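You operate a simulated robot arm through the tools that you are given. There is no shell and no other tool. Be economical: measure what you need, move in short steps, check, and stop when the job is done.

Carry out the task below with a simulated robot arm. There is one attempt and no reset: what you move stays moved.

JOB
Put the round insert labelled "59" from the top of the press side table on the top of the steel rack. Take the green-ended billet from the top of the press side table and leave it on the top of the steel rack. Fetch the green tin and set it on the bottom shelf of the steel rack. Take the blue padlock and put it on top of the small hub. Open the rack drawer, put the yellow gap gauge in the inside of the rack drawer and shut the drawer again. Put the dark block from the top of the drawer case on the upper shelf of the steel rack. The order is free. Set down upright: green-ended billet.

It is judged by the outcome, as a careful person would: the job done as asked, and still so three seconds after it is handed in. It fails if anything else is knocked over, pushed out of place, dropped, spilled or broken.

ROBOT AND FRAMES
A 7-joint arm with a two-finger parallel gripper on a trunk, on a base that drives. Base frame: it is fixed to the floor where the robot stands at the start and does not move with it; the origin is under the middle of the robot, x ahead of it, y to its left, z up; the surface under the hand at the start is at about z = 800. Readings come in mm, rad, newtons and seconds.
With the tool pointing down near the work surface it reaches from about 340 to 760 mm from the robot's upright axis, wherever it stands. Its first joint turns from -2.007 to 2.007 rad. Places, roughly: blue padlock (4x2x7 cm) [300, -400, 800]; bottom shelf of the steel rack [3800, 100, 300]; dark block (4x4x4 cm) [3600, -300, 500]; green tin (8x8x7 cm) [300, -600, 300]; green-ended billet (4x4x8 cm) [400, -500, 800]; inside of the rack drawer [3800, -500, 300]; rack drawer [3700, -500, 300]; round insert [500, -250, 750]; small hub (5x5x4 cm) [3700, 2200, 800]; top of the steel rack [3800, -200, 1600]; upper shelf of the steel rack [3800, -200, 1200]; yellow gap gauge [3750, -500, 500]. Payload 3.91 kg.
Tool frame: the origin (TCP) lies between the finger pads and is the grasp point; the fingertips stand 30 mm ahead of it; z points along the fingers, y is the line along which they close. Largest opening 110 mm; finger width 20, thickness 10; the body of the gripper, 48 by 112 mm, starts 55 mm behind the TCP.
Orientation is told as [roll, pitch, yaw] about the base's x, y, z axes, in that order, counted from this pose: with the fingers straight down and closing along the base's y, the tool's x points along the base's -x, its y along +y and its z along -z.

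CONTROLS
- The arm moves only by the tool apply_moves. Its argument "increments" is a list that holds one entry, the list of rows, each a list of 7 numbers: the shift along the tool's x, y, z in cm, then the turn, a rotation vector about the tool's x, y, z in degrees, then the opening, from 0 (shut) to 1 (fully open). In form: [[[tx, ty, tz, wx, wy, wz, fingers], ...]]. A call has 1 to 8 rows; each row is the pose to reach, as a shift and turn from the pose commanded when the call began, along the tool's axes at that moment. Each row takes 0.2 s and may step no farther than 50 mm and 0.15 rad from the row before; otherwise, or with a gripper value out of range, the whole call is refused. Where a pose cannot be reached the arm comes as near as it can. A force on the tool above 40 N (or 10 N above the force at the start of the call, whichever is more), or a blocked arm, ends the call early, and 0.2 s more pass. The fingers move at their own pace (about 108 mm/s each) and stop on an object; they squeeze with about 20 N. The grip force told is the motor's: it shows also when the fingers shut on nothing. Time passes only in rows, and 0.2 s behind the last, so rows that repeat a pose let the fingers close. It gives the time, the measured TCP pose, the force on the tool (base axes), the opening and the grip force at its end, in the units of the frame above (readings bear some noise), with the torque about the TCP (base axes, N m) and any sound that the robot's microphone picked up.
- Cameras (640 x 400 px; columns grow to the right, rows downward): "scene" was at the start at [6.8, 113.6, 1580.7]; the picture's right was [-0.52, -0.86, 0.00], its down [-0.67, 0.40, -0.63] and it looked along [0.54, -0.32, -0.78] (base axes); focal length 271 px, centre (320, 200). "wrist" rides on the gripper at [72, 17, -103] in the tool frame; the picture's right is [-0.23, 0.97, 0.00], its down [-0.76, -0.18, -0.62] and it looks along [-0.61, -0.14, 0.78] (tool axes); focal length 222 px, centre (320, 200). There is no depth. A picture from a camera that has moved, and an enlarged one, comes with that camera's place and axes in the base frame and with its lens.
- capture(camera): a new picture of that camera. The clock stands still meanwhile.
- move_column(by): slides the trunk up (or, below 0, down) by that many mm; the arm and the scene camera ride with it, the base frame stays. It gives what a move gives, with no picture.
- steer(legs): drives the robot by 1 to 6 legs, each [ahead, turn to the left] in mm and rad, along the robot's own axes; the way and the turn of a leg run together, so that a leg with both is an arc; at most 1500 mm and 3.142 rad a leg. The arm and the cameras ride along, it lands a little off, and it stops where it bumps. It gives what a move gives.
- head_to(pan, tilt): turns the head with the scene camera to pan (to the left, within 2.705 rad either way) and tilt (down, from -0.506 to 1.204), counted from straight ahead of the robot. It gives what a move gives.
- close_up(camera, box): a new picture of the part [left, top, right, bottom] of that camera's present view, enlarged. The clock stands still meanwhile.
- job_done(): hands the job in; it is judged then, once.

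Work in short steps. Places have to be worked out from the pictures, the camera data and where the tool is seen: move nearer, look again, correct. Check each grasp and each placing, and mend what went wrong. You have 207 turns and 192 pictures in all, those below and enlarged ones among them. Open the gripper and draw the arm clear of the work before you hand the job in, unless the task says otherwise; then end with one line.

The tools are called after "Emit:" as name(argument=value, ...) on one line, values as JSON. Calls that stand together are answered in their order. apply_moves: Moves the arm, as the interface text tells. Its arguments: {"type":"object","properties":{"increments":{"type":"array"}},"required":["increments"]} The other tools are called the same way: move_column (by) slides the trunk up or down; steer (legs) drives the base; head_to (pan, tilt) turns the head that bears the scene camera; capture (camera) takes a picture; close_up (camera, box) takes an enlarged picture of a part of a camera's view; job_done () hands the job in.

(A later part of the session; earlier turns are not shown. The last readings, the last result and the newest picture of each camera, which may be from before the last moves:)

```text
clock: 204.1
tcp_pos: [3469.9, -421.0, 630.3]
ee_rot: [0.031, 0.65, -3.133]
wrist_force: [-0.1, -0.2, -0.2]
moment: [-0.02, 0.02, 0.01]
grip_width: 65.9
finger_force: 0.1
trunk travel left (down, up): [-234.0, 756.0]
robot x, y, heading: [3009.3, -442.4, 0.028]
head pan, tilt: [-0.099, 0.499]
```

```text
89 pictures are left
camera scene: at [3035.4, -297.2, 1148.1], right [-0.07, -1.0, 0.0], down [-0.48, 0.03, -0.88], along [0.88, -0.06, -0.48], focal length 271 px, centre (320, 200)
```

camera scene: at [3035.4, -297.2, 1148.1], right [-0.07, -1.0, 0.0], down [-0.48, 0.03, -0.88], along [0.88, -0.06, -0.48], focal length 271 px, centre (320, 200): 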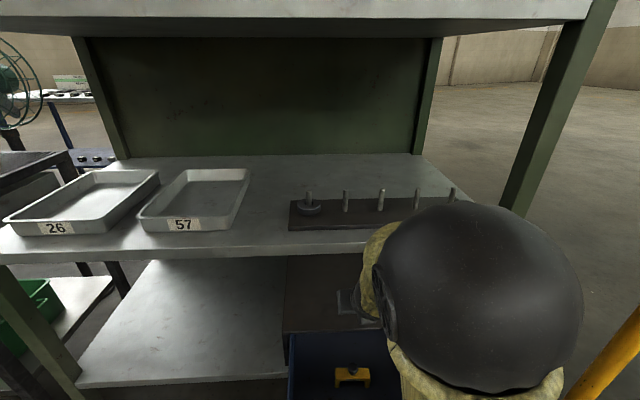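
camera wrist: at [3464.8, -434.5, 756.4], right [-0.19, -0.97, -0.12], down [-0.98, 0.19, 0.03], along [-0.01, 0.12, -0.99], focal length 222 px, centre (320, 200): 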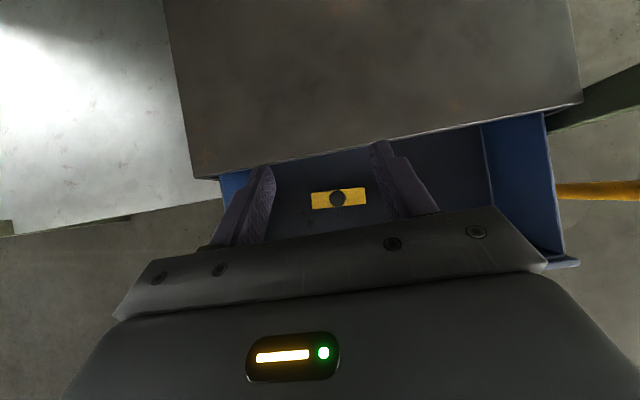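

Gauge stands upright inside the drawer. Now back off, lower the closed fingers in front of the drawer face above the handle, and push it shut.

Emit:
steer(legs=[[-270, 0]])

Emit:
apply_moves(increments=[[[0, 2, 0, 0, 0, 0, 0.2], [0, 4, 0, 0, 0, 0, 0], [0, 6, 0, 0, 0, 0, 0]]])

Emit:
move_column(by=-203)

Emit:
capture(camera="wrist")

Emit:
capture(camera="scene")

```text
clock: 206.3
tcp_pos: [3192.6, -428.5, 629.9]
ee_rot: [0.029, 0.651, -3.134]
wrist_force: [-0.2, 0.5, 0.1]
moment: [-0.04, 0.0, 0.01]
grip_width: 65.9
finger_force: 0.0
trunk travel left (down, up): [-234.0, 756.0]
robot x, y, heading: [2723.9, -447.9, 0.027]
head pan, tilt: [-0.099, 0.499]
```

```text
clock: 207.1
tcp_pos: [3191.6, -487.4, 631.6]
ee_rot: [0.029, 0.651, -3.135]
wrist_force: [0.7, -0.2, 0.1]
moment: [-0.01, 0.0, 0.02]
grip_width: 0.0
finger_force: 19.5
trunk travel left (down, up): [-234.0, 756.0]
robot x, y, heading: [2725.7, -449.6, 0.025]
head pan, tilt: [-0.099, 0.499]
```

```text
clock: 209.2
tcp_pos: [3191.8, -487.8, 427.3]
ee_rot: [0.03, 0.651, -3.134]
wrist_force: [-0.1, -0.3, 0.1]
moment: [-0.02, -0.03, 0.0]
grip_width: 0.0
finger_force: 20.2
trunk travel left (down, up): [-31.0, 959.0]
robot x, y, heading: [2728.1, -447.2, 0.026]
head pan, tilt: [-0.099, 0.499]
```

```text
88 pictures are left
camera wrist: at [3186.8, -501.5, 554.9], right [-0.19, -0.97, -0.12], down [-0.98, 0.19, 0.03], along [-0.01, 0.12, -0.99], focal length 222 px, centre (320, 200)
```

wrist: 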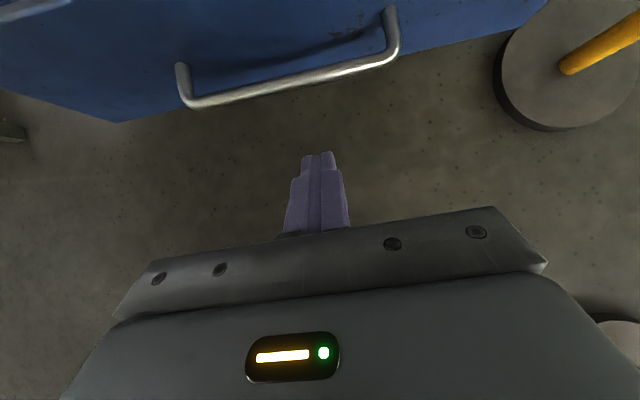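

```text
87 pictures are left
camera scene: at [2758.1, -304.6, 945.1], right [-0.07, -1.0, 0.0], down [-0.48, 0.03, -0.88], along [0.88, -0.06, -0.48], focal length 271 px, centre (320, 200)
```

scene: 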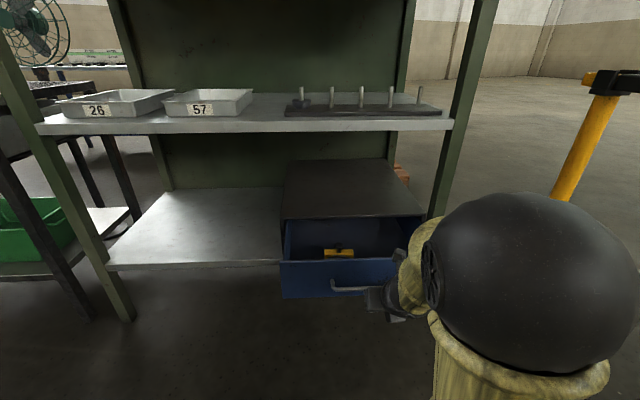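

Everything lined up; drive forward to push the drawer shut.

Emit:
steer(legs=[[265, 0]])

Emit:
capture(camera="scene")

Emit:
capture(camera="wrist")

```text
clock: 211.3
tcp_pos: [3454.5, -481.1, 427.0]
ee_rot: [0.029, 0.653, -3.136]
wrist_force: [-0.7, -0.4, -0.5]
moment: [0.0, 0.02, 0.01]
grip_width: 0.0
finger_force: 20.0
trunk travel left (down, up): [-31.0, 959.0]
robot x, y, heading: [2991.1, -443.2, 0.023]
head pan, tilt: [-0.099, 0.499]
```

```text
86 pictures are left
camera scene: at [3021.2, -297.7, 945.1], right [-0.07, -1.0, 0.0], down [-0.48, 0.04, -0.88], along [0.88, -0.06, -0.48], focal length 271 px, centre (320, 200)
```

scene: 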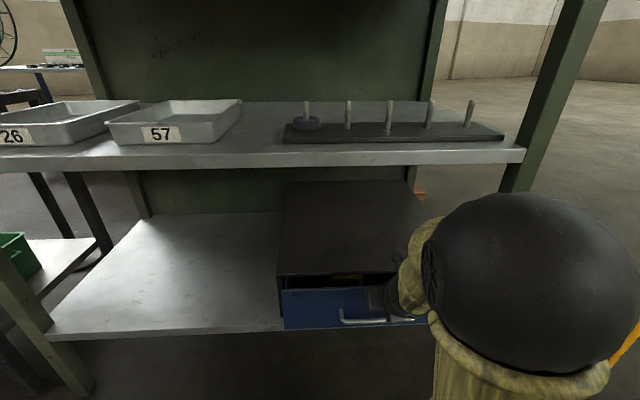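

```text
85 pictures are left
camera wrist: at [3449.7, -494.8, 554.8], right [-0.19, -0.97, -0.12], down [-0.98, 0.19, 0.03], along [-0.01, 0.12, -0.99], focal length 222 px, centre (320, 200)
```

wrist: 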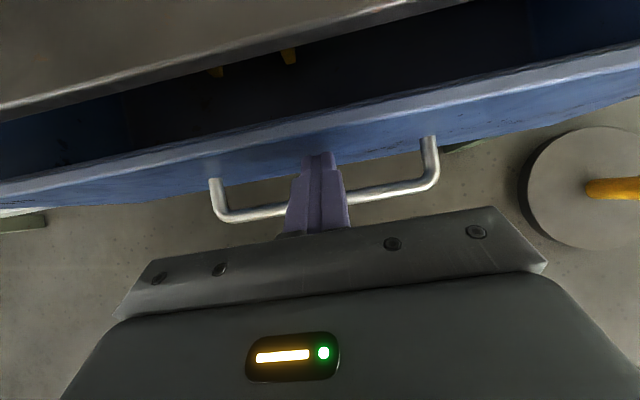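

Nearly shut; push 45 mm more.

Emit:
steer(legs=[[50, 0]])

Emit:
capture(camera="wrist")

```text
clock: 212.3
tcp_pos: [3486.8, -480.2, 425.8]
ee_rot: [0.03, 0.642, -3.135]
wrist_force: [-1.9, -0.2, 0.3]
moment: [-0.01, 0.04, -0.01]
grip_width: 0.0
finger_force: 19.9
trunk travel left (down, up): [-31.0, 959.0]
robot x, y, heading: [3028.6, -440.4, 0.027]
head pan, tilt: [-0.099, 0.499]
stopped in leg 1: the force on the tool passed its limit at 87 N (the readings are from after the stop); the commanded pose is now the measured one
```

```text
84 pictures are left
camera wrist: at [3482.7, -494.2, 552.3], right [-0.2, -0.97, -0.11], down [-0.98, 0.19, 0.04], along [-0.02, 0.12, -0.99], focal length 222 px, centre (320, 200)
```

wrist: 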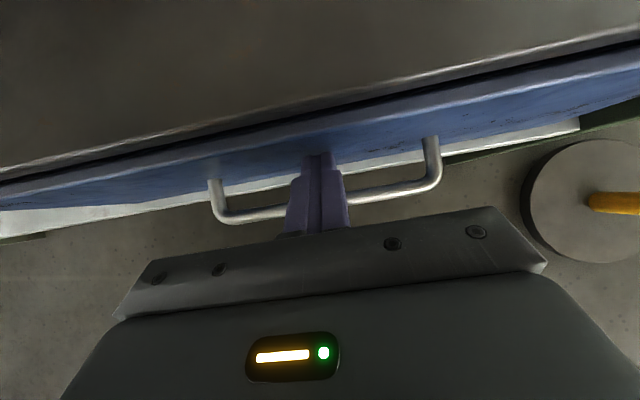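

Drawer is shut. Back off, take a confirming look, and raise the arm for travel.

Emit:
steer(legs=[[-450, 0]])

Emit:
move_column(by=350)

Emit:
capture(camera="scene")

Emit:
move_column(by=350)

Emit:
apply_moves(increments=[[[0, 0, 0, 0, -8, 0, 0.3], [0, 0, 0, 0, -16, 0, 0.6], [0, 0, 0, 0, -24, 0, 1], [0, 0, 0, 0, -32, 0, 1], [0, 0, 0, 0, -37, 0, 1]]])

```text
clock: 215.4
tcp_pos: [3032.3, -491.8, 425.4]
ee_rot: [0.033, 0.643, -3.136]
wrist_force: [0.5, -0.5, -0.4]
moment: [0.01, 0.03, -0.03]
grip_width: 0.1
finger_force: 20.0
trunk travel left (down, up): [-31.0, 959.0]
robot x, y, heading: [2568.8, -457.9, 0.027]
head pan, tilt: [-0.099, 0.499]
```

```text
clock: 218.9
tcp_pos: [3032.1, -492.0, 776.9]
ee_rot: [0.032, 0.642, -3.136]
wrist_force: [-0.5, -0.1, 0.1]
moment: [-0.02, 0.01, 0.03]
grip_width: 0.0
finger_force: 19.6
trunk travel left (down, up): [-381.0, 609.0]
robot x, y, heading: [2571.6, -455.5, 0.028]
head pan, tilt: [-0.099, 0.499]
```

```text
83 pictures are left
camera scene: at [2602.0, -308.8, 1295.1], right [-0.07, -1.0, 0.0], down [-0.48, 0.03, -0.88], along [0.88, -0.06, -0.48], focal length 271 px, centre (320, 200)
```

scene: 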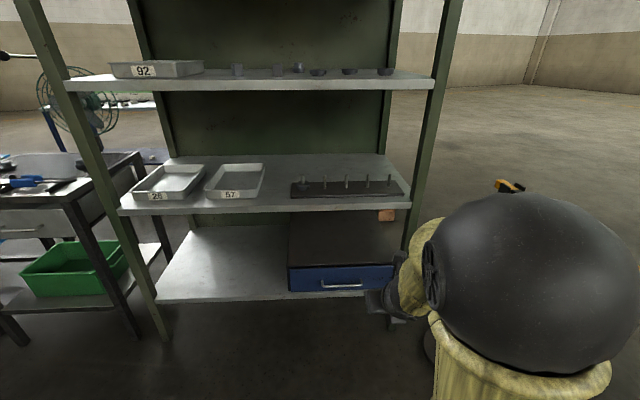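

```text
clock: 222.3
tcp_pos: [3032.3, -493.2, 1125.5]
ee_rot: [0.032, 0.644, -3.135]
wrist_force: [-0.2, 0.1, 0.4]
moment: [0.0, 0.01, -0.01]
grip_width: 0.0
finger_force: 19.6
trunk travel left (down, up): [-731.0, 259.0]
robot x, y, heading: [2575.6, -453.0, 0.031]
head pan, tilt: [-0.099, 0.499]
```

```text
clock: 223.5
tcp_pos: [3031.9, -492.6, 1127.3]
ee_rot: [0.025, -0.006, 3.127]
wrist_force: [-0.2, 0.4, 1.1]
moment: [0.02, -0.01, -0.01]
grip_width: 109.9
finger_force: 0.1
out of reach, approached as far as the arm can: row 1
trunk travel left (down, up): [-731.0, 259.0]
robot x, y, heading: [2572.8, -456.4, 0.027]
head pan, tilt: [-0.099, 0.499]
```

Drawer closed, everything in order. Now travel back to the table's right end, turning left to keep the arm off the barrier.

Emit:
steer(legs=[[0, 1.738], [0, 1.738], [841, 0], [840, 0], [0, -0.361]])

Emit:
head_to(pan=-0.5, tilt=0.45)

Emit:
capture(camera="scene")

```text
clock: 247.2
tcp_pos: [574.1, -1041.8, 1125.2]
ee_rot: [0.025, -0.001, -0.027]
wrist_force: [0.4, -0.4, -0.4]
moment: [0.03, -0.03, 0.0]
grip_width: 109.9
finger_force: 0.1
trunk travel left (down, up): [-731.0, 259.0]
robot x, y, heading: [1034.7, -1086.8, -3.13]
head pan, tilt: [-0.099, 0.499]
```

```text
clock: 248.1
tcp_pos: [574.0, -1040.5, 1126.7]
ee_rot: [0.026, -0.003, -0.024]
wrist_force: [0.2, 0.4, 0.8]
moment: [0.01, -0.02, -0.01]
grip_width: 109.9
finger_force: 0.0
trunk travel left (down, up): [-731.0, 259.0]
robot x, y, heading: [1031.6, -1083.3, -3.131]
head pan, tilt: [-0.499, 0.45]
```

```text
82 pictures are left
camera scene: at [1014.5, -1194.7, 1649.6], right [0.47, 0.88, 0.0], down [0.38, -0.2, -0.9], along [-0.8, 0.42, -0.44], focal length 271 px, centre (320, 200)
```

scene: 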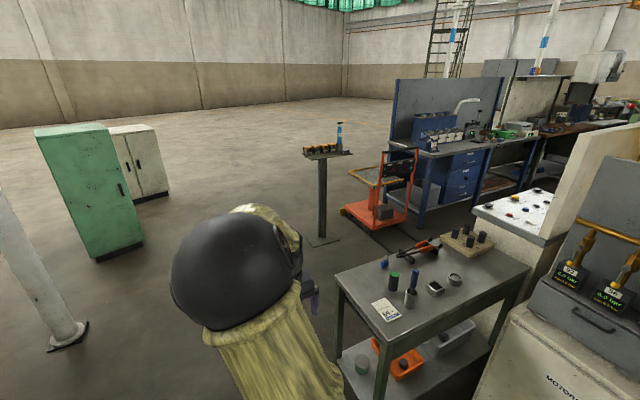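

A dark green tin shows on the table's lower shelf near its right end; enlarge.

Emit:
close_up(camera="scene", box=[320, 230, 560, 400])

```text
2.35 times, centred on (440, 315) of scene
camera zoom: at [1014.5, -1194.7, 1649.6], right [0.47, 0.88, 0.0], down [0.38, -0.2, -0.9], along [-0.8, 0.42, -0.44], focal length 638 px, centre (38, -71)
```

zoom: 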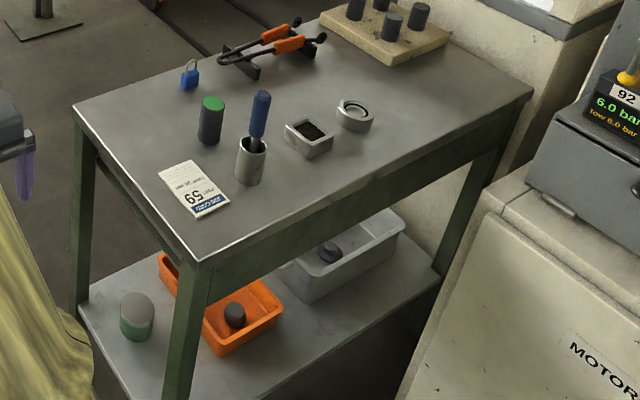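

Billet at ≈(384,-521), padlock ≈(256,-458), tin ≈(360,-620) on the lower shelf. I drive to a stance at the table's right end, facing it.

Emit:
steer(legs=[[645, 0], [0, -1.571]])

Emit:
capture(camera="wrist")

Emit:
head_to(pan=0.0, tilt=0.75)

Emit:
capture(camera="scene")

```text
clock: 257.8
tcp_pos: [458.3, -632.1, 1125.1]
ee_rot: [0.023, -0.002, -1.634]
wrist_force: [0.1, -0.5, -0.2]
moment: [0.05, -0.02, -0.01]
grip_width: 110.0
finger_force: 0.1
trunk travel left (down, up): [-731.0, 259.0]
robot x, y, heading: [394.2, -1087.7, 1.543]
head pan, tilt: [-0.499, 0.45]
```

```text
80 pictures are left
camera wrist: at [477.5, -560.4, 1229.6], right [0.96, -0.29, 0.02], down [-0.24, -0.75, 0.62], along [-0.16, -0.6, -0.78], focal length 222 px, centre (320, 200)
```

wrist: 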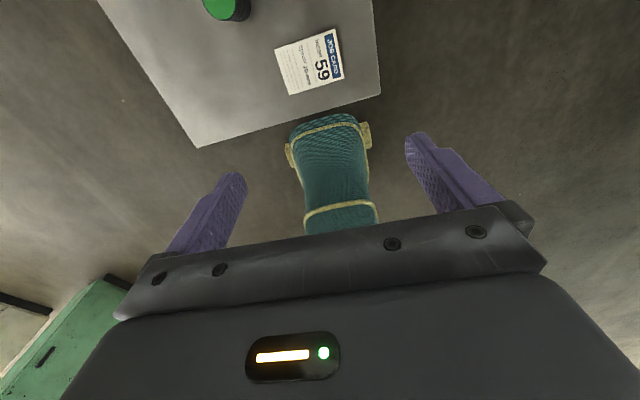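

```text
clock: 258.8
tcp_pos: [458.8, -631.7, 1126.0]
ee_rot: [0.026, -0.002, -1.631]
wrist_force: [0.4, -0.7, 0.6]
moment: [-0.02, -0.01, 0.0]
grip_width: 109.9
finger_force: 0.1
trunk travel left (down, up): [-731.0, 259.0]
robot x, y, heading: [397.2, -1088.1, 1.545]
head pan, tilt: [0.0, 0.75]
```

```text
79 pictures are left
camera scene: at [246.5, -1061.0, 1623.2], right [1.0, -0.03, 0.0], down [-0.02, -0.68, -0.73], along [0.02, 0.73, -0.68], focal length 271 px, centre (320, 200)
```

scene: 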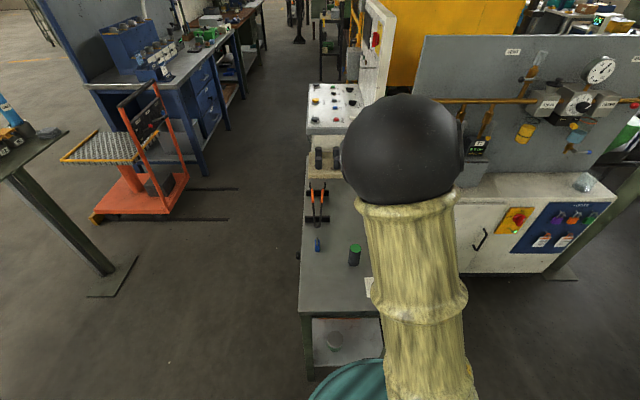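

Billet at about (381,-516). Move the open gripper above it.

Emit:
apply_moves(increments=[[[2.2, -1.7, 2, 0, 0, 0, 1], [4.4, -3.4, 5, 0, 0, 0, 0.8], [6.6, -5.1, 8, 0, 0, 0, 0.7], [8.8, -6.8, 11, 0, 0, 0, 0.7], [11.1, -8.5, 14, 0, 0, 0, 0.7], [11.1, -8.5, 16.5, 0, 0, 0, 0.7]]])

Emit:
capture(camera="wrist")

Emit:
capture(camera="scene")

```text
clock: 260.2
tcp_pos: [385.5, -516.8, 958.2]
ee_rot: [0.025, -0.001, -1.635]
wrist_force: [0.8, 0.0, -0.4]
moment: [0.03, 0.01, 0.0]
grip_width: 77.2
finger_force: 0.0
trunk travel left (down, up): [-731.0, 259.0]
robot x, y, heading: [398.6, -1086.3, 1.549]
head pan, tilt: [0.0, 0.75]
```

```text
78 pictures are left
camera wrist: at [404.1, -445.1, 1062.1], right [0.96, -0.29, 0.02], down [-0.24, -0.75, 0.62], along [-0.16, -0.6, -0.78], focal length 222 px, centre (320, 200)
```

wrist: 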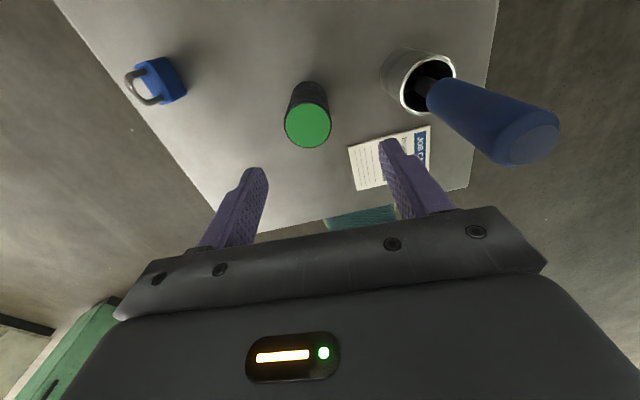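

```text
77 pictures are left
camera scene: at [246.5, -1060.7, 1623.2], right [1.0, -0.03, 0.0], down [-0.02, -0.68, -0.73], along [0.02, 0.73, -0.68], focal length 271 px, centre (320, 200)
```

scene: 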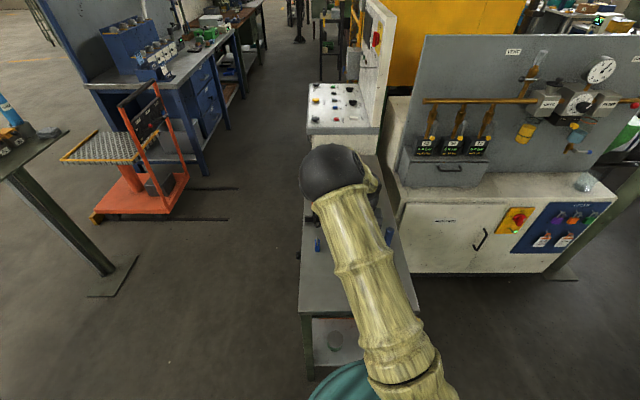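

Billet axis at ≈(380,-505). Adjust and descend to grip height.

Emit:
apply_moves(increments=[[[1.2, -0.55, 0, 0, 0, 0, 0.7], [1.2, -0.55, 3.5, 0, 0, 0, 0.7], [1.2, -0.55, 6, 0, 0, 0, 0.7]]])

Emit:
capture(camera="wrist")

```text
clock: 261.0
tcp_pos: [380.9, -506.8, 897.3]
ee_rot: [0.024, -0.003, -1.633]
wrist_force: [-0.4, 0.6, 0.6]
moment: [-0.02, 0.0, 0.01]
grip_width: 77.0
finger_force: 0.1
trunk travel left (down, up): [-731.0, 259.0]
robot x, y, heading: [396.9, -1088.6, 1.55]
head pan, tilt: [0.0, 0.75]
```

```text
76 pictures are left
camera wrist: at [399.6, -434.8, 1002.2], right [0.96, -0.29, 0.02], down [-0.24, -0.75, 0.62], along [-0.16, -0.6, -0.78], focal length 222 px, centre (320, 200)
```

wrist: 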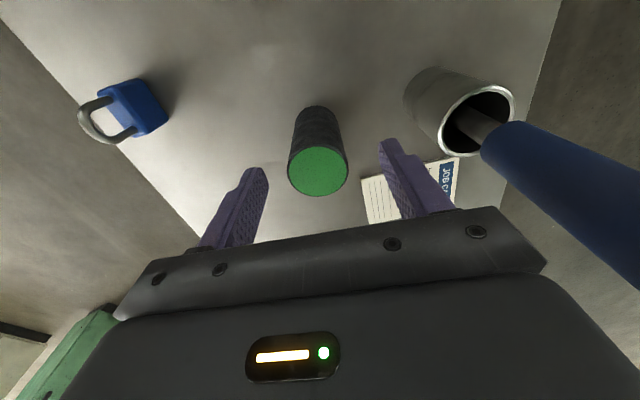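

Well centred. Descend 47 mm and close.

Emit:
apply_moves(increments=[[[0, 0, 2.5, 0, 0, 0, 0.7], [0, 0, 4.6, 0, 0, 0, 0.7], [0, 0, 4.6, 0, 0, 0, 0.4], [0, 0, 4.6, 0, 0, 0, 0.2], [0, 0, 4.6, 0, 0, 0, 0.2], [0, 0, 4.6, 0, 0, 0, 0.2]]])

Emit:
capture(camera="wrist")

```text
clock: 262.4
tcp_pos: [380.5, -505.1, 852.4]
ee_rot: [0.024, -0.005, -1.635]
wrist_force: [-3.9, -0.8, 0.4]
moment: [-0.01, 0.23, 0.0]
grip_width: 39.8
finger_force: 20.2
trunk travel left (down, up): [-731.0, 259.0]
robot x, y, heading: [397.3, -1087.4, 1.545]
head pan, tilt: [0.0, 0.75]
```

```text
75 pictures are left
camera wrist: at [399.6, -433.6, 956.5], right [0.96, -0.29, 0.02], down [-0.24, -0.75, 0.62], along [-0.16, -0.6, -0.78], focal length 222 px, centre (320, 200)
```

wrist: 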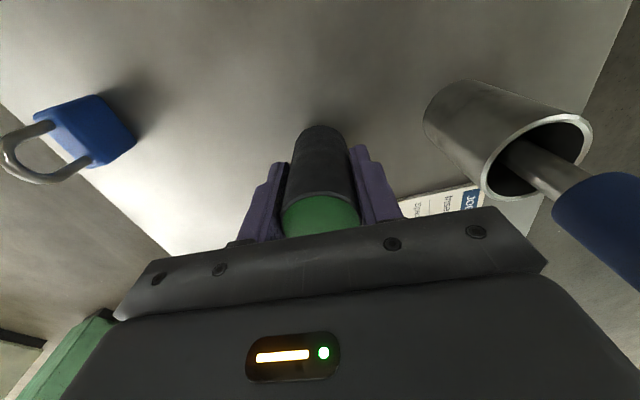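

Billet gripped (39.8 mm). Lift clear and draw the arm in.

Emit:
apply_moves(increments=[[[0, 0, -4.5, 0, 0, 0, 0.2], [0, 0, -9, 0, 0, 0, 0.2], [0, 0, -13.5, 0, 0, 0, 0.2], [0, 0, -18, 0, 0, 0, 0.2], [-4, 0, -20, 0, 0, 0, 0.2], [-8, 0, -22, 0, 0, 0, 0.2], [-12, 0, -23, 0, 0, 0, 0.2]]])

Emit:
capture(camera="wrist")

```text
clock: 264.0
tcp_pos: [370.2, -625.6, 1083.6]
ee_rot: [0.024, -0.001, -1.634]
wrist_force: [0.3, -0.4, -7.3]
moment: [0.05, 0.01, -0.04]
grip_width: 39.8
finger_force: 20.0
trunk travel left (down, up): [-731.0, 259.0]
robot x, y, heading: [394.1, -1092.1, 1.548]
head pan, tilt: [0.0, 0.75]
```

```text
74 pictures are left
camera wrist: at [389.3, -553.9, 1187.6], right [0.96, -0.29, 0.02], down [-0.24, -0.75, 0.62], along [-0.16, -0.6, -0.78], focal length 222 px, centre (320, 200)
```

wrist: 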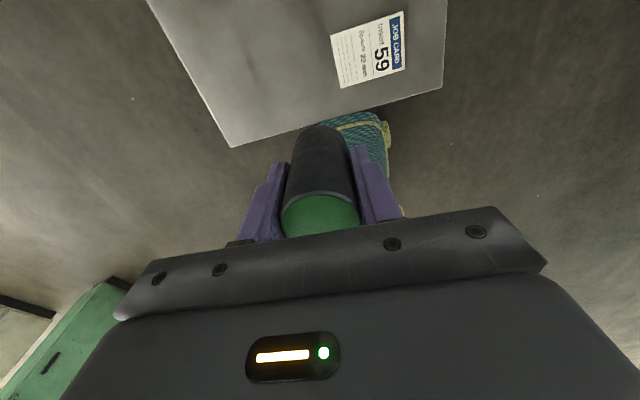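

Billet secure. Drive back to the rack along the known route.

Emit:
steer(legs=[[0, -1.5], [607, 0], [0, 0.385], [1450, 0], [0, 0.0], [690, 0]])

```text
clock: 286.9
tcp_pos: [3310.0, 68.8, 1083.6]
ee_rot: [0.025, -0.005, -2.735]
wrist_force: [0.2, -0.2, -8.0]
moment: [0.0, 0.0, 0.0]
grip_width: 40.0
finger_force: 20.0
trunk travel left (down, up): [-731.0, 259.0]
robot x, y, heading: [2909.2, -166.4, 0.445]
head pan, tilt: [0.0, 0.75]
```

Turn to face the rack, raise the column and lift the arm above the top.

Emit:
steer(legs=[[0, -0.445]])

Emit:
move_column(by=255)

Emit:
apply_moves(increments=[[[0, 0, -4.5, 0, 0, 0, 0.2], [0, 0, -9, 0, 0, 0, 0.2], [0, 0, -13.5, 0, 0, 0, 0.2], [0, 0, -18, 0, 0, 0, 0.2], [0, 0, -22.5, 0, 0, 0, 0.2], [0, 0, -27, 0, 0, 0, 0.2], [0, 0, -31.5, 0, 0, 0, 0.2], [0, 0, -36, 0, 0, 0, 0.2]]])

Emit:
capture(camera="scene")

```text
clock: 289.1
tcp_pos: [3370.5, -126.9, 1083.7]
ee_rot: [0.026, -0.004, 3.106]
wrist_force: [0.5, -0.3, -7.3]
moment: [-0.01, -0.02, 0.03]
grip_width: 39.8
finger_force: 20.0
trunk travel left (down, up): [-731.0, 259.0]
robot x, y, heading: [2908.3, -166.2, 0.002]
head pan, tilt: [0.0, 0.75]
```

```text
clock: 291.8
tcp_pos: [3371.1, -125.3, 1338.5]
ee_rot: [0.026, -0.003, 3.107]
wrist_force: [-0.8, 0.1, -7.2]
moment: [0.01, -0.01, 0.02]
grip_width: 39.8
finger_force: 19.5
trunk travel left (down, up): [-986.0, 4.0]
robot x, y, heading: [2905.6, -167.9, 0.003]
head pan, tilt: [0.0, 0.75]
```

```text
clock: 293.6
tcp_pos: [3372.9, -117.9, 1699.5]
ee_rot: [0.023, -0.005, 3.105]
wrist_force: [0.4, 0.1, -7.8]
moment: [0.0, -0.01, -0.01]
grip_width: 39.8
finger_force: 20.2
trunk travel left (down, up): [-986.0, 4.0]
robot x, y, heading: [2908.9, -166.6, 0.004]
head pan, tilt: [0.0, 0.75]
```

```text
73 pictures are left
camera scene: at [2933.7, -13.2, 1878.1], right [0.0, -1.0, 0.0], down [-0.68, 0.0, -0.73], along [0.73, 0.0, -0.68], focal length 271 px, centre (320, 200)
```

scene: 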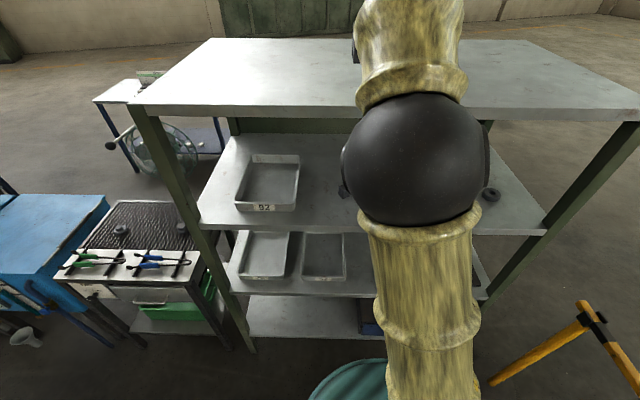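

Billet bottom clears the top by ~35 mm. Drive 215 mm in and extend 50 mm.

Emit:
steer(legs=[[215, 0]])

Emit:
apply_moves(increments=[[[2.5, 0, 0, 0, 0, 0, 0.2], [5, 0, 0, 0, 0, 0, 0.2]]])

Emit:
capture(camera="scene")

Emit:
capture(camera="wrist")

```text
clock: 295.4
tcp_pos: [3585.2, -120.0, 1699.7]
ee_rot: [0.026, -0.003, 3.1]
wrist_force: [0.3, 0.1, -7.4]
moment: [0.01, -0.01, 0.01]
grip_width: 40.1
finger_force: 19.9
trunk travel left (down, up): [-986.0, 4.0]
robot x, y, heading: [3121.0, -168.5, -0.004]
head pan, tilt: [0.0, 0.75]
```

```text
clock: 296.0
tcp_pos: [3635.9, -123.9, 1693.7]
ee_rot: [0.026, -0.002, 3.101]
wrist_force: [1.0, 0.2, -8.0]
moment: [0.02, 0.02, 0.0]
grip_width: 39.8
finger_force: 19.5
out of reach, approached as far as the arm can: row 2
trunk travel left (down, up): [-986.0, 4.0]
robot x, y, heading: [3122.2, -166.2, -0.004]
head pan, tilt: [0.0, 0.75]
```

```text
72 pictures are left
camera scene: at [3148.6, -13.8, 1878.1], right [0.0, -1.0, 0.0], down [-0.68, 0.0, -0.73], along [0.73, 0.0, -0.68], focal length 271 px, centre (320, 200)
```

scene: 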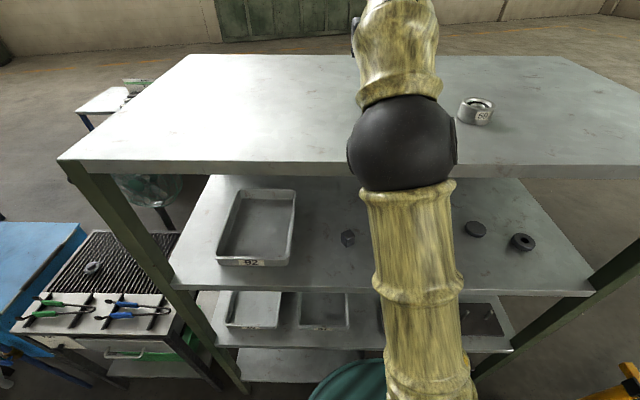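

```text
71 pictures are left
camera wrist: at [3708.4, -141.2, 1797.2], right [-0.26, -0.96, 0.02], down [-0.75, 0.22, 0.62], along [-0.6, 0.15, -0.78], focal length 222 px, centre (320, 200)
```

wrist: 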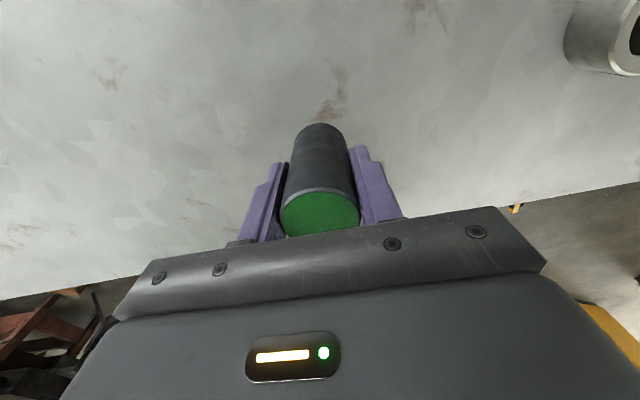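

Over the top, ~100 mm in from the edge. Lower slowly.

Emit:
apply_moves(increments=[[[-0.3, 0, 1, 0, 0, 0, 0.2], [-0.3, 0, 2, 0, 0, 0, 0.2], [-0.3, 0, 2.5, 0, 0, 0, 0.2], [-0.3, 0, 2.7, 0, 0, 0, 0.2]]])

Emit:
apply_moves(increments=[[[0, 0, 0.2, 0, 0, 0, 0.2], [0, 0, 0.4, 0, 0, 0, 0.2], [0, 0, 0.6, 0, 0, 0, 0.2], [0, 0, 0.8, 0, 0, 0, 0.2]]])

```text
clock: 297.0
tcp_pos: [3629.1, -123.1, 1669.6]
ee_rot: [0.026, -0.002, 3.101]
wrist_force: [1.8, 0.6, 15.3]
moment: [0.43, -0.05, -0.15]
grip_width: 39.6
finger_force: 20.6
trunk travel left (down, up): [-986.0, 4.0]
robot x, y, heading: [3122.5, -167.0, -0.004]
head pan, tilt: [0.0, 0.75]
```

```text
clock: 298.0
tcp_pos: [3628.3, -124.5, 1660.6]
ee_rot: [0.025, -0.002, 3.103]
wrist_force: [0.0, -0.2, 14.4]
moment: [0.42, -0.07, -0.07]
grip_width: 39.5
finger_force: 20.3
trunk travel left (down, up): [-986.0, 4.0]
robot x, y, heading: [3119.0, -164.7, -0.003]
head pan, tilt: [0.0, 0.75]
```

In contact (the pads slid a little down the billet). Release, rise straight up, look.

Emit:
apply_moves(increments=[[[0, 0, 0, 0, 0, 0, 0.4], [0, 0, 0, 0, 0, 0, 0.6], [0, 0, 0, 0, 0, 0, 0.7], [0, 0, -3, 0, 0, 0, 0.7], [0, 0, -5.5, 0, 0, 0, 0.7]]])

Emit:
capture(camera="wrist")

```text
clock: 299.2
tcp_pos: [3621.4, -126.2, 1702.3]
ee_rot: [0.023, 0.0, 3.101]
wrist_force: [-0.4, -0.5, -0.5]
moment: [0.03, -0.04, 0.01]
grip_width: 77.0
finger_force: 0.0
out of reach, approached as far as the arm can: row 5
trunk travel left (down, up): [-986.0, 4.0]
robot x, y, heading: [3122.6, -166.1, -0.001]
head pan, tilt: [0.0, 0.75]
```

```text
70 pictures are left
camera wrist: at [3692.4, -142.2, 1805.1], right [-0.27, -0.96, 0.02], down [-0.75, 0.22, 0.62], along [-0.6, 0.15, -0.79], focal length 222 px, centre (320, 200)
```

wrist: 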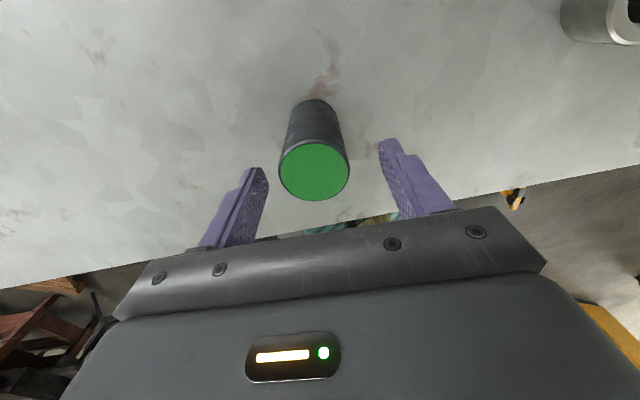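

Billet stands upright. Reverse straight out (fingers pass either side), then verify.

Emit:
steer(legs=[[-260, 0]])

Emit:
close_up(camera="wrist", box=[160, 0, 480, 200])

Emit:
capture(camera="scene")

```text
clock: 301.2
tcp_pos: [3367.6, -122.8, 1700.8]
ee_rot: [0.025, 0.0, 3.105]
wrist_force: [-0.2, 0.0, -0.1]
moment: [0.0, -0.03, -0.02]
grip_width: 76.7
finger_force: 0.0
trunk travel left (down, up): [-986.0, 4.0]
robot x, y, heading: [2866.3, -164.5, 0.003]
head pan, tilt: [0.0, 0.75]
```

```text
2.00 times, centred on (320, 100) of wrist
camera zoom: at [3439.3, -139.9, 1804.4], right [-0.26, -0.96, 0.02], down [-0.75, 0.22, 0.62], along [-0.6, 0.14, -0.79], focal length 444 px, centre (320, 400)
```

zoom: 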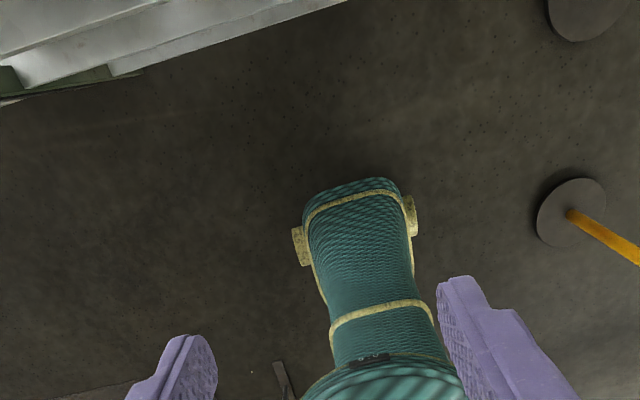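

```text
68 pictures are left
camera scene: at [2890.0, -12.1, 1878.1], right [0.0, -1.0, 0.0], down [-0.68, 0.0, -0.73], along [0.73, 0.0, -0.68], focal length 271 px, centre (320, 200)
```

scene: 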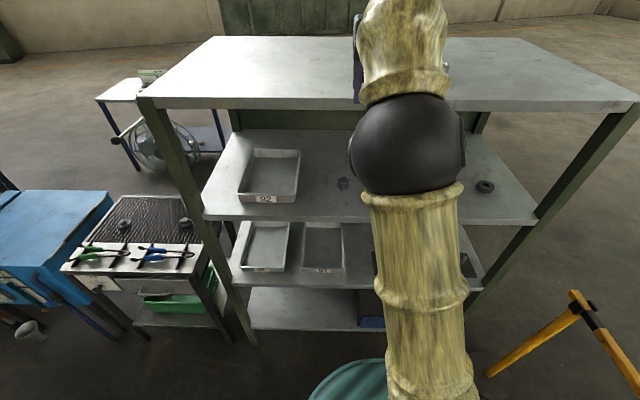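

Lower the arm and column for travel, then verify the billet from the freed view.

Emit:
apply_moves(increments=[[[0, 0, 4.5, 0, 0, 0, 0.7], [0, 0, 9, 0, 0, 0, 0.7], [0, 0, 13.5, 0, 0, 0, 0.7], [0, 0, 18, 0, 0, 0, 0.7], [0, 0, 22.5, 0, 0, 0, 0.7], [0, 0, 27, 0, 0, 0, 0.7], [0, 0, 31.5, 0, 0, 0, 0.7], [0, 0, 36, 0, 0, 0, 0.7]]])

Emit:
head_to(pan=-0.1, tilt=0.4)

Emit:
capture(camera="scene")

Emit:
move_column(by=-270)

```text
clock: 303.1
tcp_pos: [3370.1, -129.9, 1342.0]
ee_rot: [0.025, 0.0, 3.106]
wrist_force: [1.2, -0.9, 0.3]
moment: [-0.02, 0.01, 0.0]
grip_width: 77.4
finger_force: 0.1
trunk travel left (down, up): [-986.0, 4.0]
robot x, y, heading: [2865.3, -167.3, -0.0]
head pan, tilt: [0.0, 0.75]
```

```text
clock: 303.9
tcp_pos: [3369.1, -130.4, 1342.1]
ee_rot: [0.026, -0.002, 3.105]
wrist_force: [-0.2, -0.4, 0.6]
moment: [0.0, 0.0, 0.02]
grip_width: 77.0
finger_force: 0.0
trunk travel left (down, up): [-986.0, 4.0]
robot x, y, heading: [2870.7, -164.2, -0.002]
head pan, tilt: [-0.099, 0.4]
```

```text
67 pictures are left
camera scene: at [2900.5, -21.1, 1909.2], right [-0.1, -0.99, 0.0], down [-0.39, 0.04, -0.92], along [0.92, -0.09, -0.39], focal length 271 px, centre (320, 200)
```

scene: 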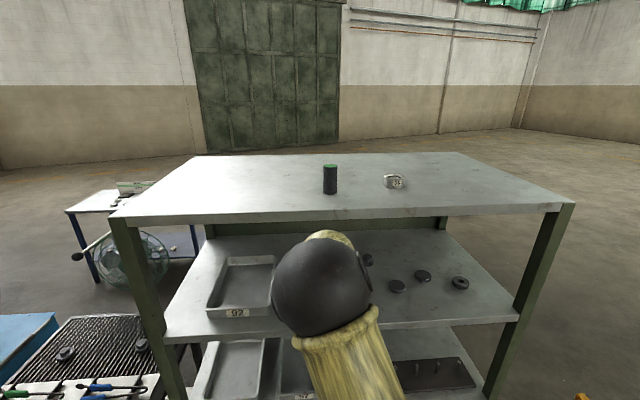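

```text
clock: 306.6
tcp_pos: [3368.5, -130.4, 1072.8]
ee_rot: [0.024, -0.002, 3.103]
wrist_force: [-0.1, -0.1, -0.8]
moment: [-0.01, -0.04, -0.01]
grip_width: 77.2
finger_force: 0.1
trunk travel left (down, up): [-716.0, 274.0]
robot x, y, heading: [2868.1, -167.4, 0.003]
head pan, tilt: [-0.099, 0.4]
```

Both billet and insert stand on the rack top. Travel back to the table for the tin.

Emit:
steer(legs=[[0, 1.794], [0, 1.793], [1035, 0], [1035, 0], [0, -0.446]])

Emit:
steer(legs=[[600, 0], [0, -1.571]])

Emit:
head_to(pan=0.0, tilt=0.8)

Emit:
capture(camera="scene")

```text
clock: 333.0
tcp_pos: [466.9, -1036.1, 1073.1]
ee_rot: [0.026, 0.002, -0.053]
wrist_force: [0.3, 0.5, -0.4]
moment: [0.0, 0.02, 0.0]
grip_width: 77.2
finger_force: 0.0
trunk travel left (down, up): [-716.0, 274.0]
robot x, y, heading: [974.5, -1009.3, 3.122]
head pan, tilt: [-0.099, 0.4]
```

```text
clock: 342.4
tcp_pos: [338.5, -494.3, 1072.9]
ee_rot: [0.024, 0.001, -1.615]
wrist_force: [-0.2, 0.1, -0.1]
moment: [0.01, 0.0, 0.01]
grip_width: 76.6
finger_force: 0.1
trunk travel left (down, up): [-716.0, 274.0]
robot x, y, heading: [371.6, -995.8, 1.558]
head pan, tilt: [-0.099, 0.4]
```

```text
clock: 343.3
tcp_pos: [338.5, -493.8, 1072.6]
ee_rot: [0.025, 0.0, -1.614]
wrist_force: [0.0, 0.8, -0.5]
moment: [0.01, 0.0, 0.03]
grip_width: 77.0
finger_force: 0.1
trunk travel left (down, up): [-716.0, 274.0]
robot x, y, heading: [366.7, -994.7, 1.561]
head pan, tilt: [0.0, 0.799]
```

```text
66 pictures are left
camera scene: at [219.1, -974.0, 1604.2], right [1.0, -0.01, 0.0], down [-0.01, -0.72, -0.7], along [0.01, 0.7, -0.72], focal length 271 px, centre (320, 200)
```

scene: 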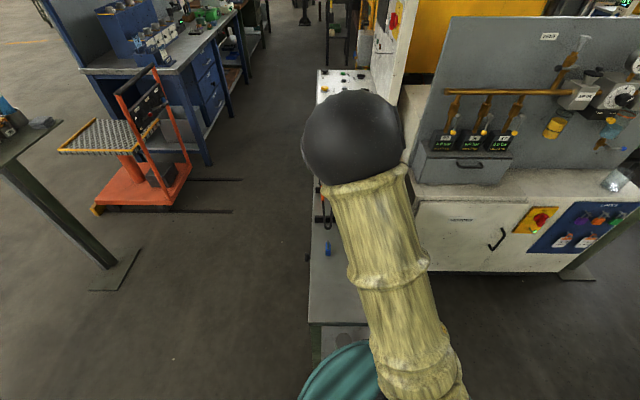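

I back away 350 mm from the table, lower the column, and tilt the tool forward ~40°.

Emit:
steer(legs=[[-380, 0]])

Emit:
move_column(by=-330)

Emit:
move_column(by=-250)

Emit:
apply_moves(increments=[[[0, 0, 0, 0, 8, 0, 1], [0, 0, 0, 0, 16, 0, 1], [0, 0, 0, 0, 24, 0, 1], [0, 0, 0, 0, 32, 0, 1], [0, 0, 0, 0, 40, 0, 1]]])

Emit:
head_to(pan=0.0, tilt=0.5)

Emit:
capture(camera="scene")

Emit:
capture(camera="wrist")

```text
clock: 346.0
tcp_pos: [333.5, -872.6, 1072.9]
ee_rot: [0.025, -0.001, -1.609]
wrist_force: [-0.6, 0.1, 0.1]
moment: [0.01, -0.01, 0.02]
grip_width: 77.2
finger_force: 0.2
trunk travel left (down, up): [-716.0, 274.0]
robot x, y, heading: [363.3, -1372.7, 1.569]
head pan, tilt: [0.0, 0.799]
```

```text
clock: 349.2
tcp_pos: [333.6, -871.1, 742.7]
ee_rot: [0.024, -0.001, -1.61]
wrist_force: [0.7, 0.7, -0.4]
moment: [-0.01, 0.02, -0.03]
grip_width: 76.7
finger_force: 0.0
trunk travel left (down, up): [-386.0, 604.0]
robot x, y, heading: [369.7, -1373.1, 1.566]
head pan, tilt: [0.0, 0.799]
```

```text
clock: 351.8
tcp_pos: [333.3, -871.5, 492.2]
ee_rot: [0.026, 0.0, -1.61]
wrist_force: [0.2, -0.4, 0.4]
moment: [0.01, 0.01, 0.0]
grip_width: 77.0
finger_force: 0.0
trunk travel left (down, up): [-136.0, 854.0]
robot x, y, heading: [365.9, -1376.1, 1.564]
head pan, tilt: [0.0, 0.799]
```

```text
clock: 353.0
tcp_pos: [339.4, -871.4, 490.1]
ee_rot: [0.062, 0.697, -1.581]
wrist_force: [-4.3, -0.7, 0.5]
moment: [-0.01, -0.16, -0.16]
grip_width: 110.0
finger_force: 0.0
trunk travel left (down, up): [-136.0, 854.0]
robot x, y, heading: [365.1, -1376.8, 1.563]
head pan, tilt: [0.0, 0.799]
```

```text
clock: 353.8
tcp_pos: [339.3, -870.6, 490.5]
ee_rot: [0.062, 0.695, -1.58]
wrist_force: [0.0, -0.5, -0.2]
moment: [0.02, 0.01, 0.01]
grip_width: 109.9
finger_force: 0.1
trunk travel left (down, up): [-136.0, 854.0]
robot x, y, heading: [370.5, -1375.5, 1.561]
head pan, tilt: [0.0, 0.499]
```

```text
65 pictures are left
camera scene: at [216.3, -1341.7, 1050.0], right [1.0, 0.0, 0.0], down [0.0, -0.48, -0.88], along [0.0, 0.88, -0.48], focal length 271 px, centre (320, 200)
```

scene: 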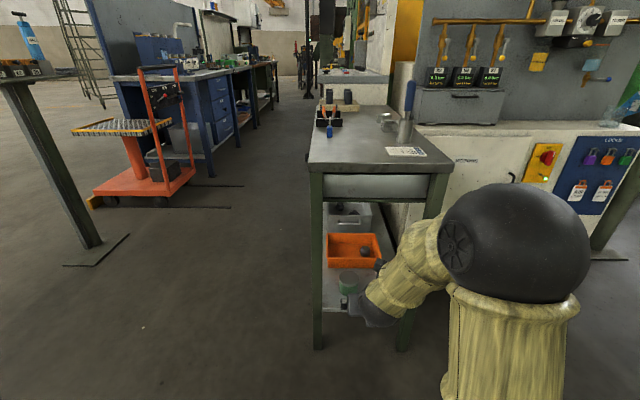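

```text
64 pictures are left
camera wrist: at [350.1, -882.3, 617.1], right [0.97, -0.22, -0.1], down [-0.23, -0.97, -0.02], along [-0.09, 0.04, -0.99], focal length 222 px, centre (320, 200)
```

wrist: 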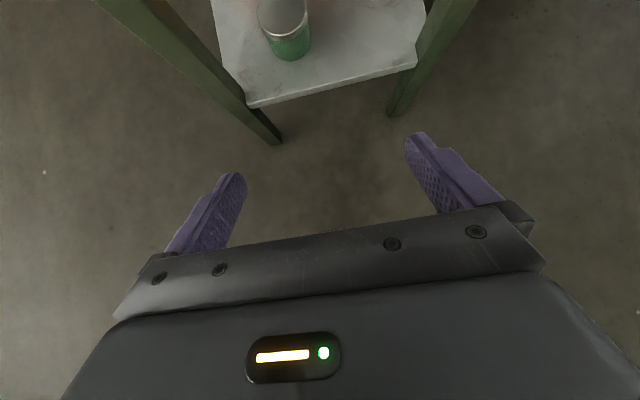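

Enlarge the tin in the scene view to fix its position.

Emit:
close_up(camera="scene", box=[300, 220, 420, 330])

```text
3.64 times, centred on (360, 275) of scene
camera zoom: at [216.3, -1341.7, 1050.0], right [1.0, 0.0, 0.0], down [0.0, -0.48, -0.88], along [0.0, 0.88, -0.48], focal length 986 px, centre (174, -73)
```

zoom: 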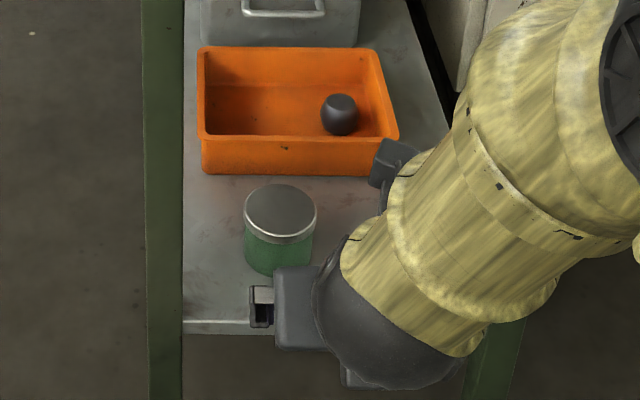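

Shelf at z≈264; tin centre ≈(322,-592), top ≈z 315. Lower in free space first to z≈303 and see the reach I get.

Emit:
move_column(by=-130)

Emit:
apply_moves(increments=[[[-3, 0, -1, 0, 0, 0, 1], [-6, 0, 0, 0, 0, 0, 1], [-8.5, 0, 2, 0, 0, 0, 1]]])

```text
clock: 355.4
tcp_pos: [333.6, -871.8, 361.2]
ee_rot: [0.032, 0.698, -1.588]
wrist_force: [0.1, 0.5, -1.1]
moment: [0.04, 0.01, 0.0]
grip_width: 110.2
finger_force: 0.0
trunk travel left (down, up): [-6.0, 984.0]
robot x, y, heading: [365.8, -1376.8, 1.57]
head pan, tilt: [0.0, 0.499]
```

```text
clock: 356.2
tcp_pos: [328.2, -906.8, 293.7]
ee_rot: [0.032, 0.697, -1.59]
wrist_force: [-0.8, -0.5, 0.6]
moment: [0.01, -0.03, -0.02]
grip_width: 110.2
finger_force: 0.0
out of reach, approached as far as the arm can: row 2, 3
trunk travel left (down, up): [-6.0, 984.0]
robot x, y, heading: [365.1, -1371.9, 1.562]
head pan, tilt: [0.0, 0.499]
```

Good reach (468 mm). Raise 12 mm, align x, then drive in 200 mm and check.

Emit:
apply_moves(increments=[[[0.8, -0.6, -0.95, 0, 0, 0, 1]]])

Emit:
steer(legs=[[200, 0]])

Emit:
capture(camera="wrist")

Emit:
capture(camera="scene")

```text
clock: 356.6
tcp_pos: [323.5, -905.4, 305.7]
ee_rot: [0.032, 0.696, -1.591]
wrist_force: [-0.6, 0.0, -1.4]
moment: [-0.01, 0.01, -0.03]
grip_width: 110.2
finger_force: 0.1
trunk travel left (down, up): [-6.0, 984.0]
robot x, y, heading: [367.1, -1372.9, 1.564]
head pan, tilt: [0.0, 0.499]
```

```text
clock: 358.4
tcp_pos: [322.8, -703.9, 304.8]
ee_rot: [0.033, 0.698, -1.587]
wrist_force: [0.4, 0.2, 0.5]
moment: [0.02, 0.0, -0.04]
grip_width: 110.1
finger_force: 0.0
trunk travel left (down, up): [-6.0, 984.0]
robot x, y, heading: [367.4, -1168.1, 1.572]
head pan, tilt: [0.0, 0.499]
```

```text
62 pictures are left
camera wrist: at [336.3, -714.7, 431.6], right [0.97, -0.21, -0.12], down [-0.21, -0.98, -0.02], along [-0.12, 0.04, -0.99], focal length 222 px, centre (320, 200)
```

wrist: 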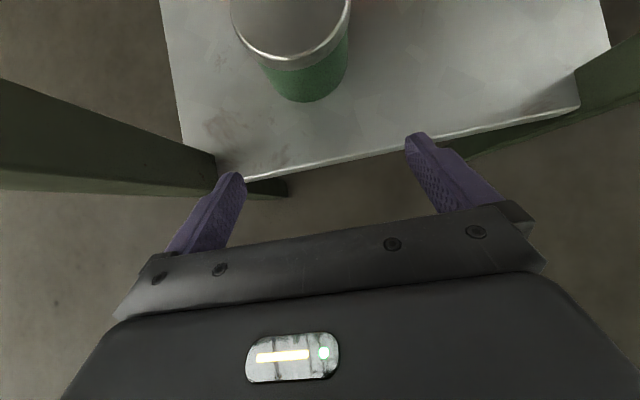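

```text
61 pictures are left
camera scene: at [216.9, -1139.7, 920.1], right [1.0, 0.0, 0.0], down [0.0, -0.48, -0.88], along [0.0, 0.88, -0.48], focal length 271 px, centre (320, 200)
```

scene: 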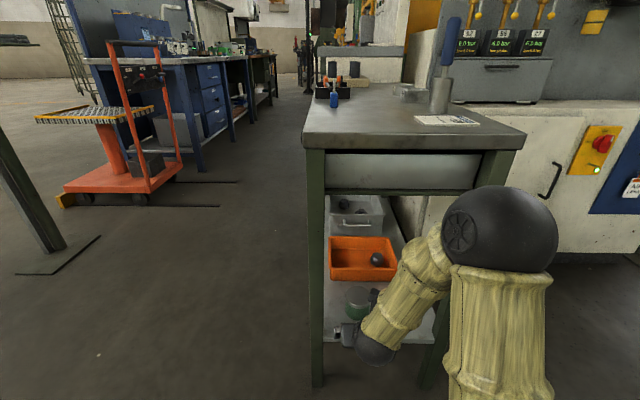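

The left table leg is close (x≲256), so I narrow the opening to ~93 mm, then drive in 70 mm and check.

Emit:
apply_moves(increments=[[[0, 0.2, 0, 0, 0, 0, 0.85], [0, 0.2, 0, 0, 0, 0, 0.85]]])

Emit:
steer(legs=[[65, 0]])

Emit:
capture(camera="wrist")

```text
clock: 359.0
tcp_pos: [324.4, -704.7, 306.8]
ee_rot: [0.031, 0.695, -1.587]
wrist_force: [0.8, -0.3, 0.5]
moment: [0.05, 0.01, -0.01]
grip_width: 93.7
finger_force: 0.2
trunk travel left (down, up): [-6.0, 984.0]
robot x, y, heading: [369.0, -1171.0, 1.569]
head pan, tilt: [0.0, 0.499]
```

```text
clock: 360.0
tcp_pos: [323.8, -638.8, 304.5]
ee_rot: [0.033, 0.694, -1.585]
wrist_force: [0.4, -1.0, 0.0]
moment: [0.02, 0.02, 0.0]
grip_width: 93.6
finger_force: 0.0
trunk travel left (down, up): [-6.0, 984.0]
robot x, y, heading: [369.6, -1109.4, 1.567]
head pan, tilt: [0.0, 0.499]
```

```text
60 pictures are left
camera wrist: at [337.9, -649.6, 431.8], right [0.97, -0.21, -0.12], down [-0.21, -0.98, -0.02], along [-0.12, 0.04, -0.99], focal length 222 px, centre (320, 200)
```

wrist: 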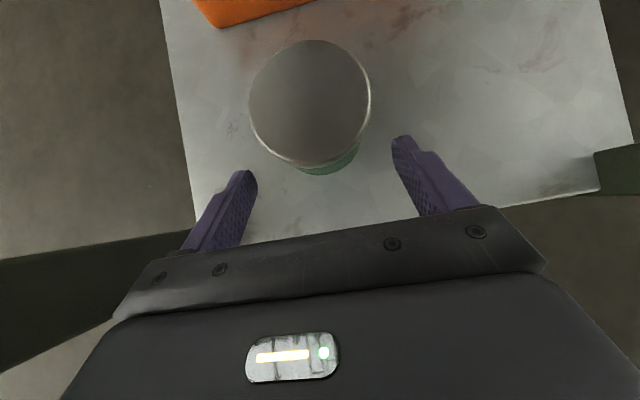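

Tin centre ≈(327,-583), top ≈ z 298. Drive 53 mm more, lower 16 mm beside it.

Emit:
steer(legs=[[53, 0]])

Emit:
apply_moves(increments=[[[-0.5, 0.2, 0.6, 0, 0, 0, 0.85], [-1.0, 0.2, 1.2, 0, 0, 0, 0.85]]])

Emit:
capture(camera="wrist")

```text
clock: 361.0
tcp_pos: [325.4, -585.4, 306.0]
ee_rot: [0.032, 0.696, -1.587]
wrist_force: [-0.4, -0.6, -0.2]
moment: [0.01, 0.01, 0.0]
grip_width: 93.6
finger_force: 0.0
trunk travel left (down, up): [-6.0, 984.0]
robot x, y, heading: [368.4, -1054.4, 1.571]
head pan, tilt: [0.0, 0.499]
```

```text
clock: 361.6
tcp_pos: [327.2, -585.6, 289.6]
ee_rot: [0.031, 0.697, -1.586]
wrist_force: [-0.9, 0.9, 0.0]
moment: [0.02, 0.02, 0.04]
grip_width: 93.5
finger_force: 0.2
trunk travel left (down, up): [-6.0, 984.0]
robot x, y, heading: [370.7, -1051.2, 1.572]
head pan, tilt: [0.0, 0.499]
```

```text
59 pictures are left
camera wrist: at [340.5, -596.7, 416.6], right [0.97, -0.21, -0.12], down [-0.21, -0.98, -0.01], along [-0.12, 0.04, -0.99], focal length 222 px, centre (320, 200)
```

wrist: 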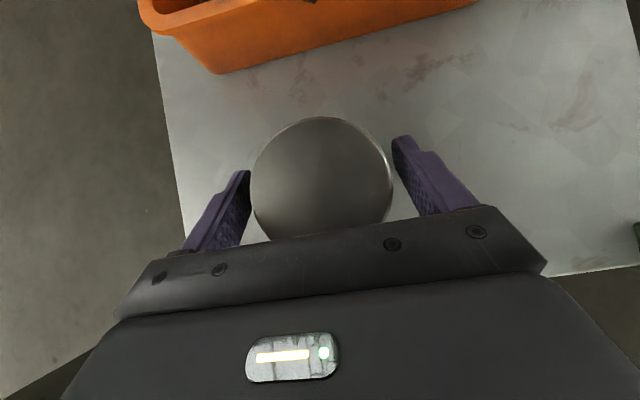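

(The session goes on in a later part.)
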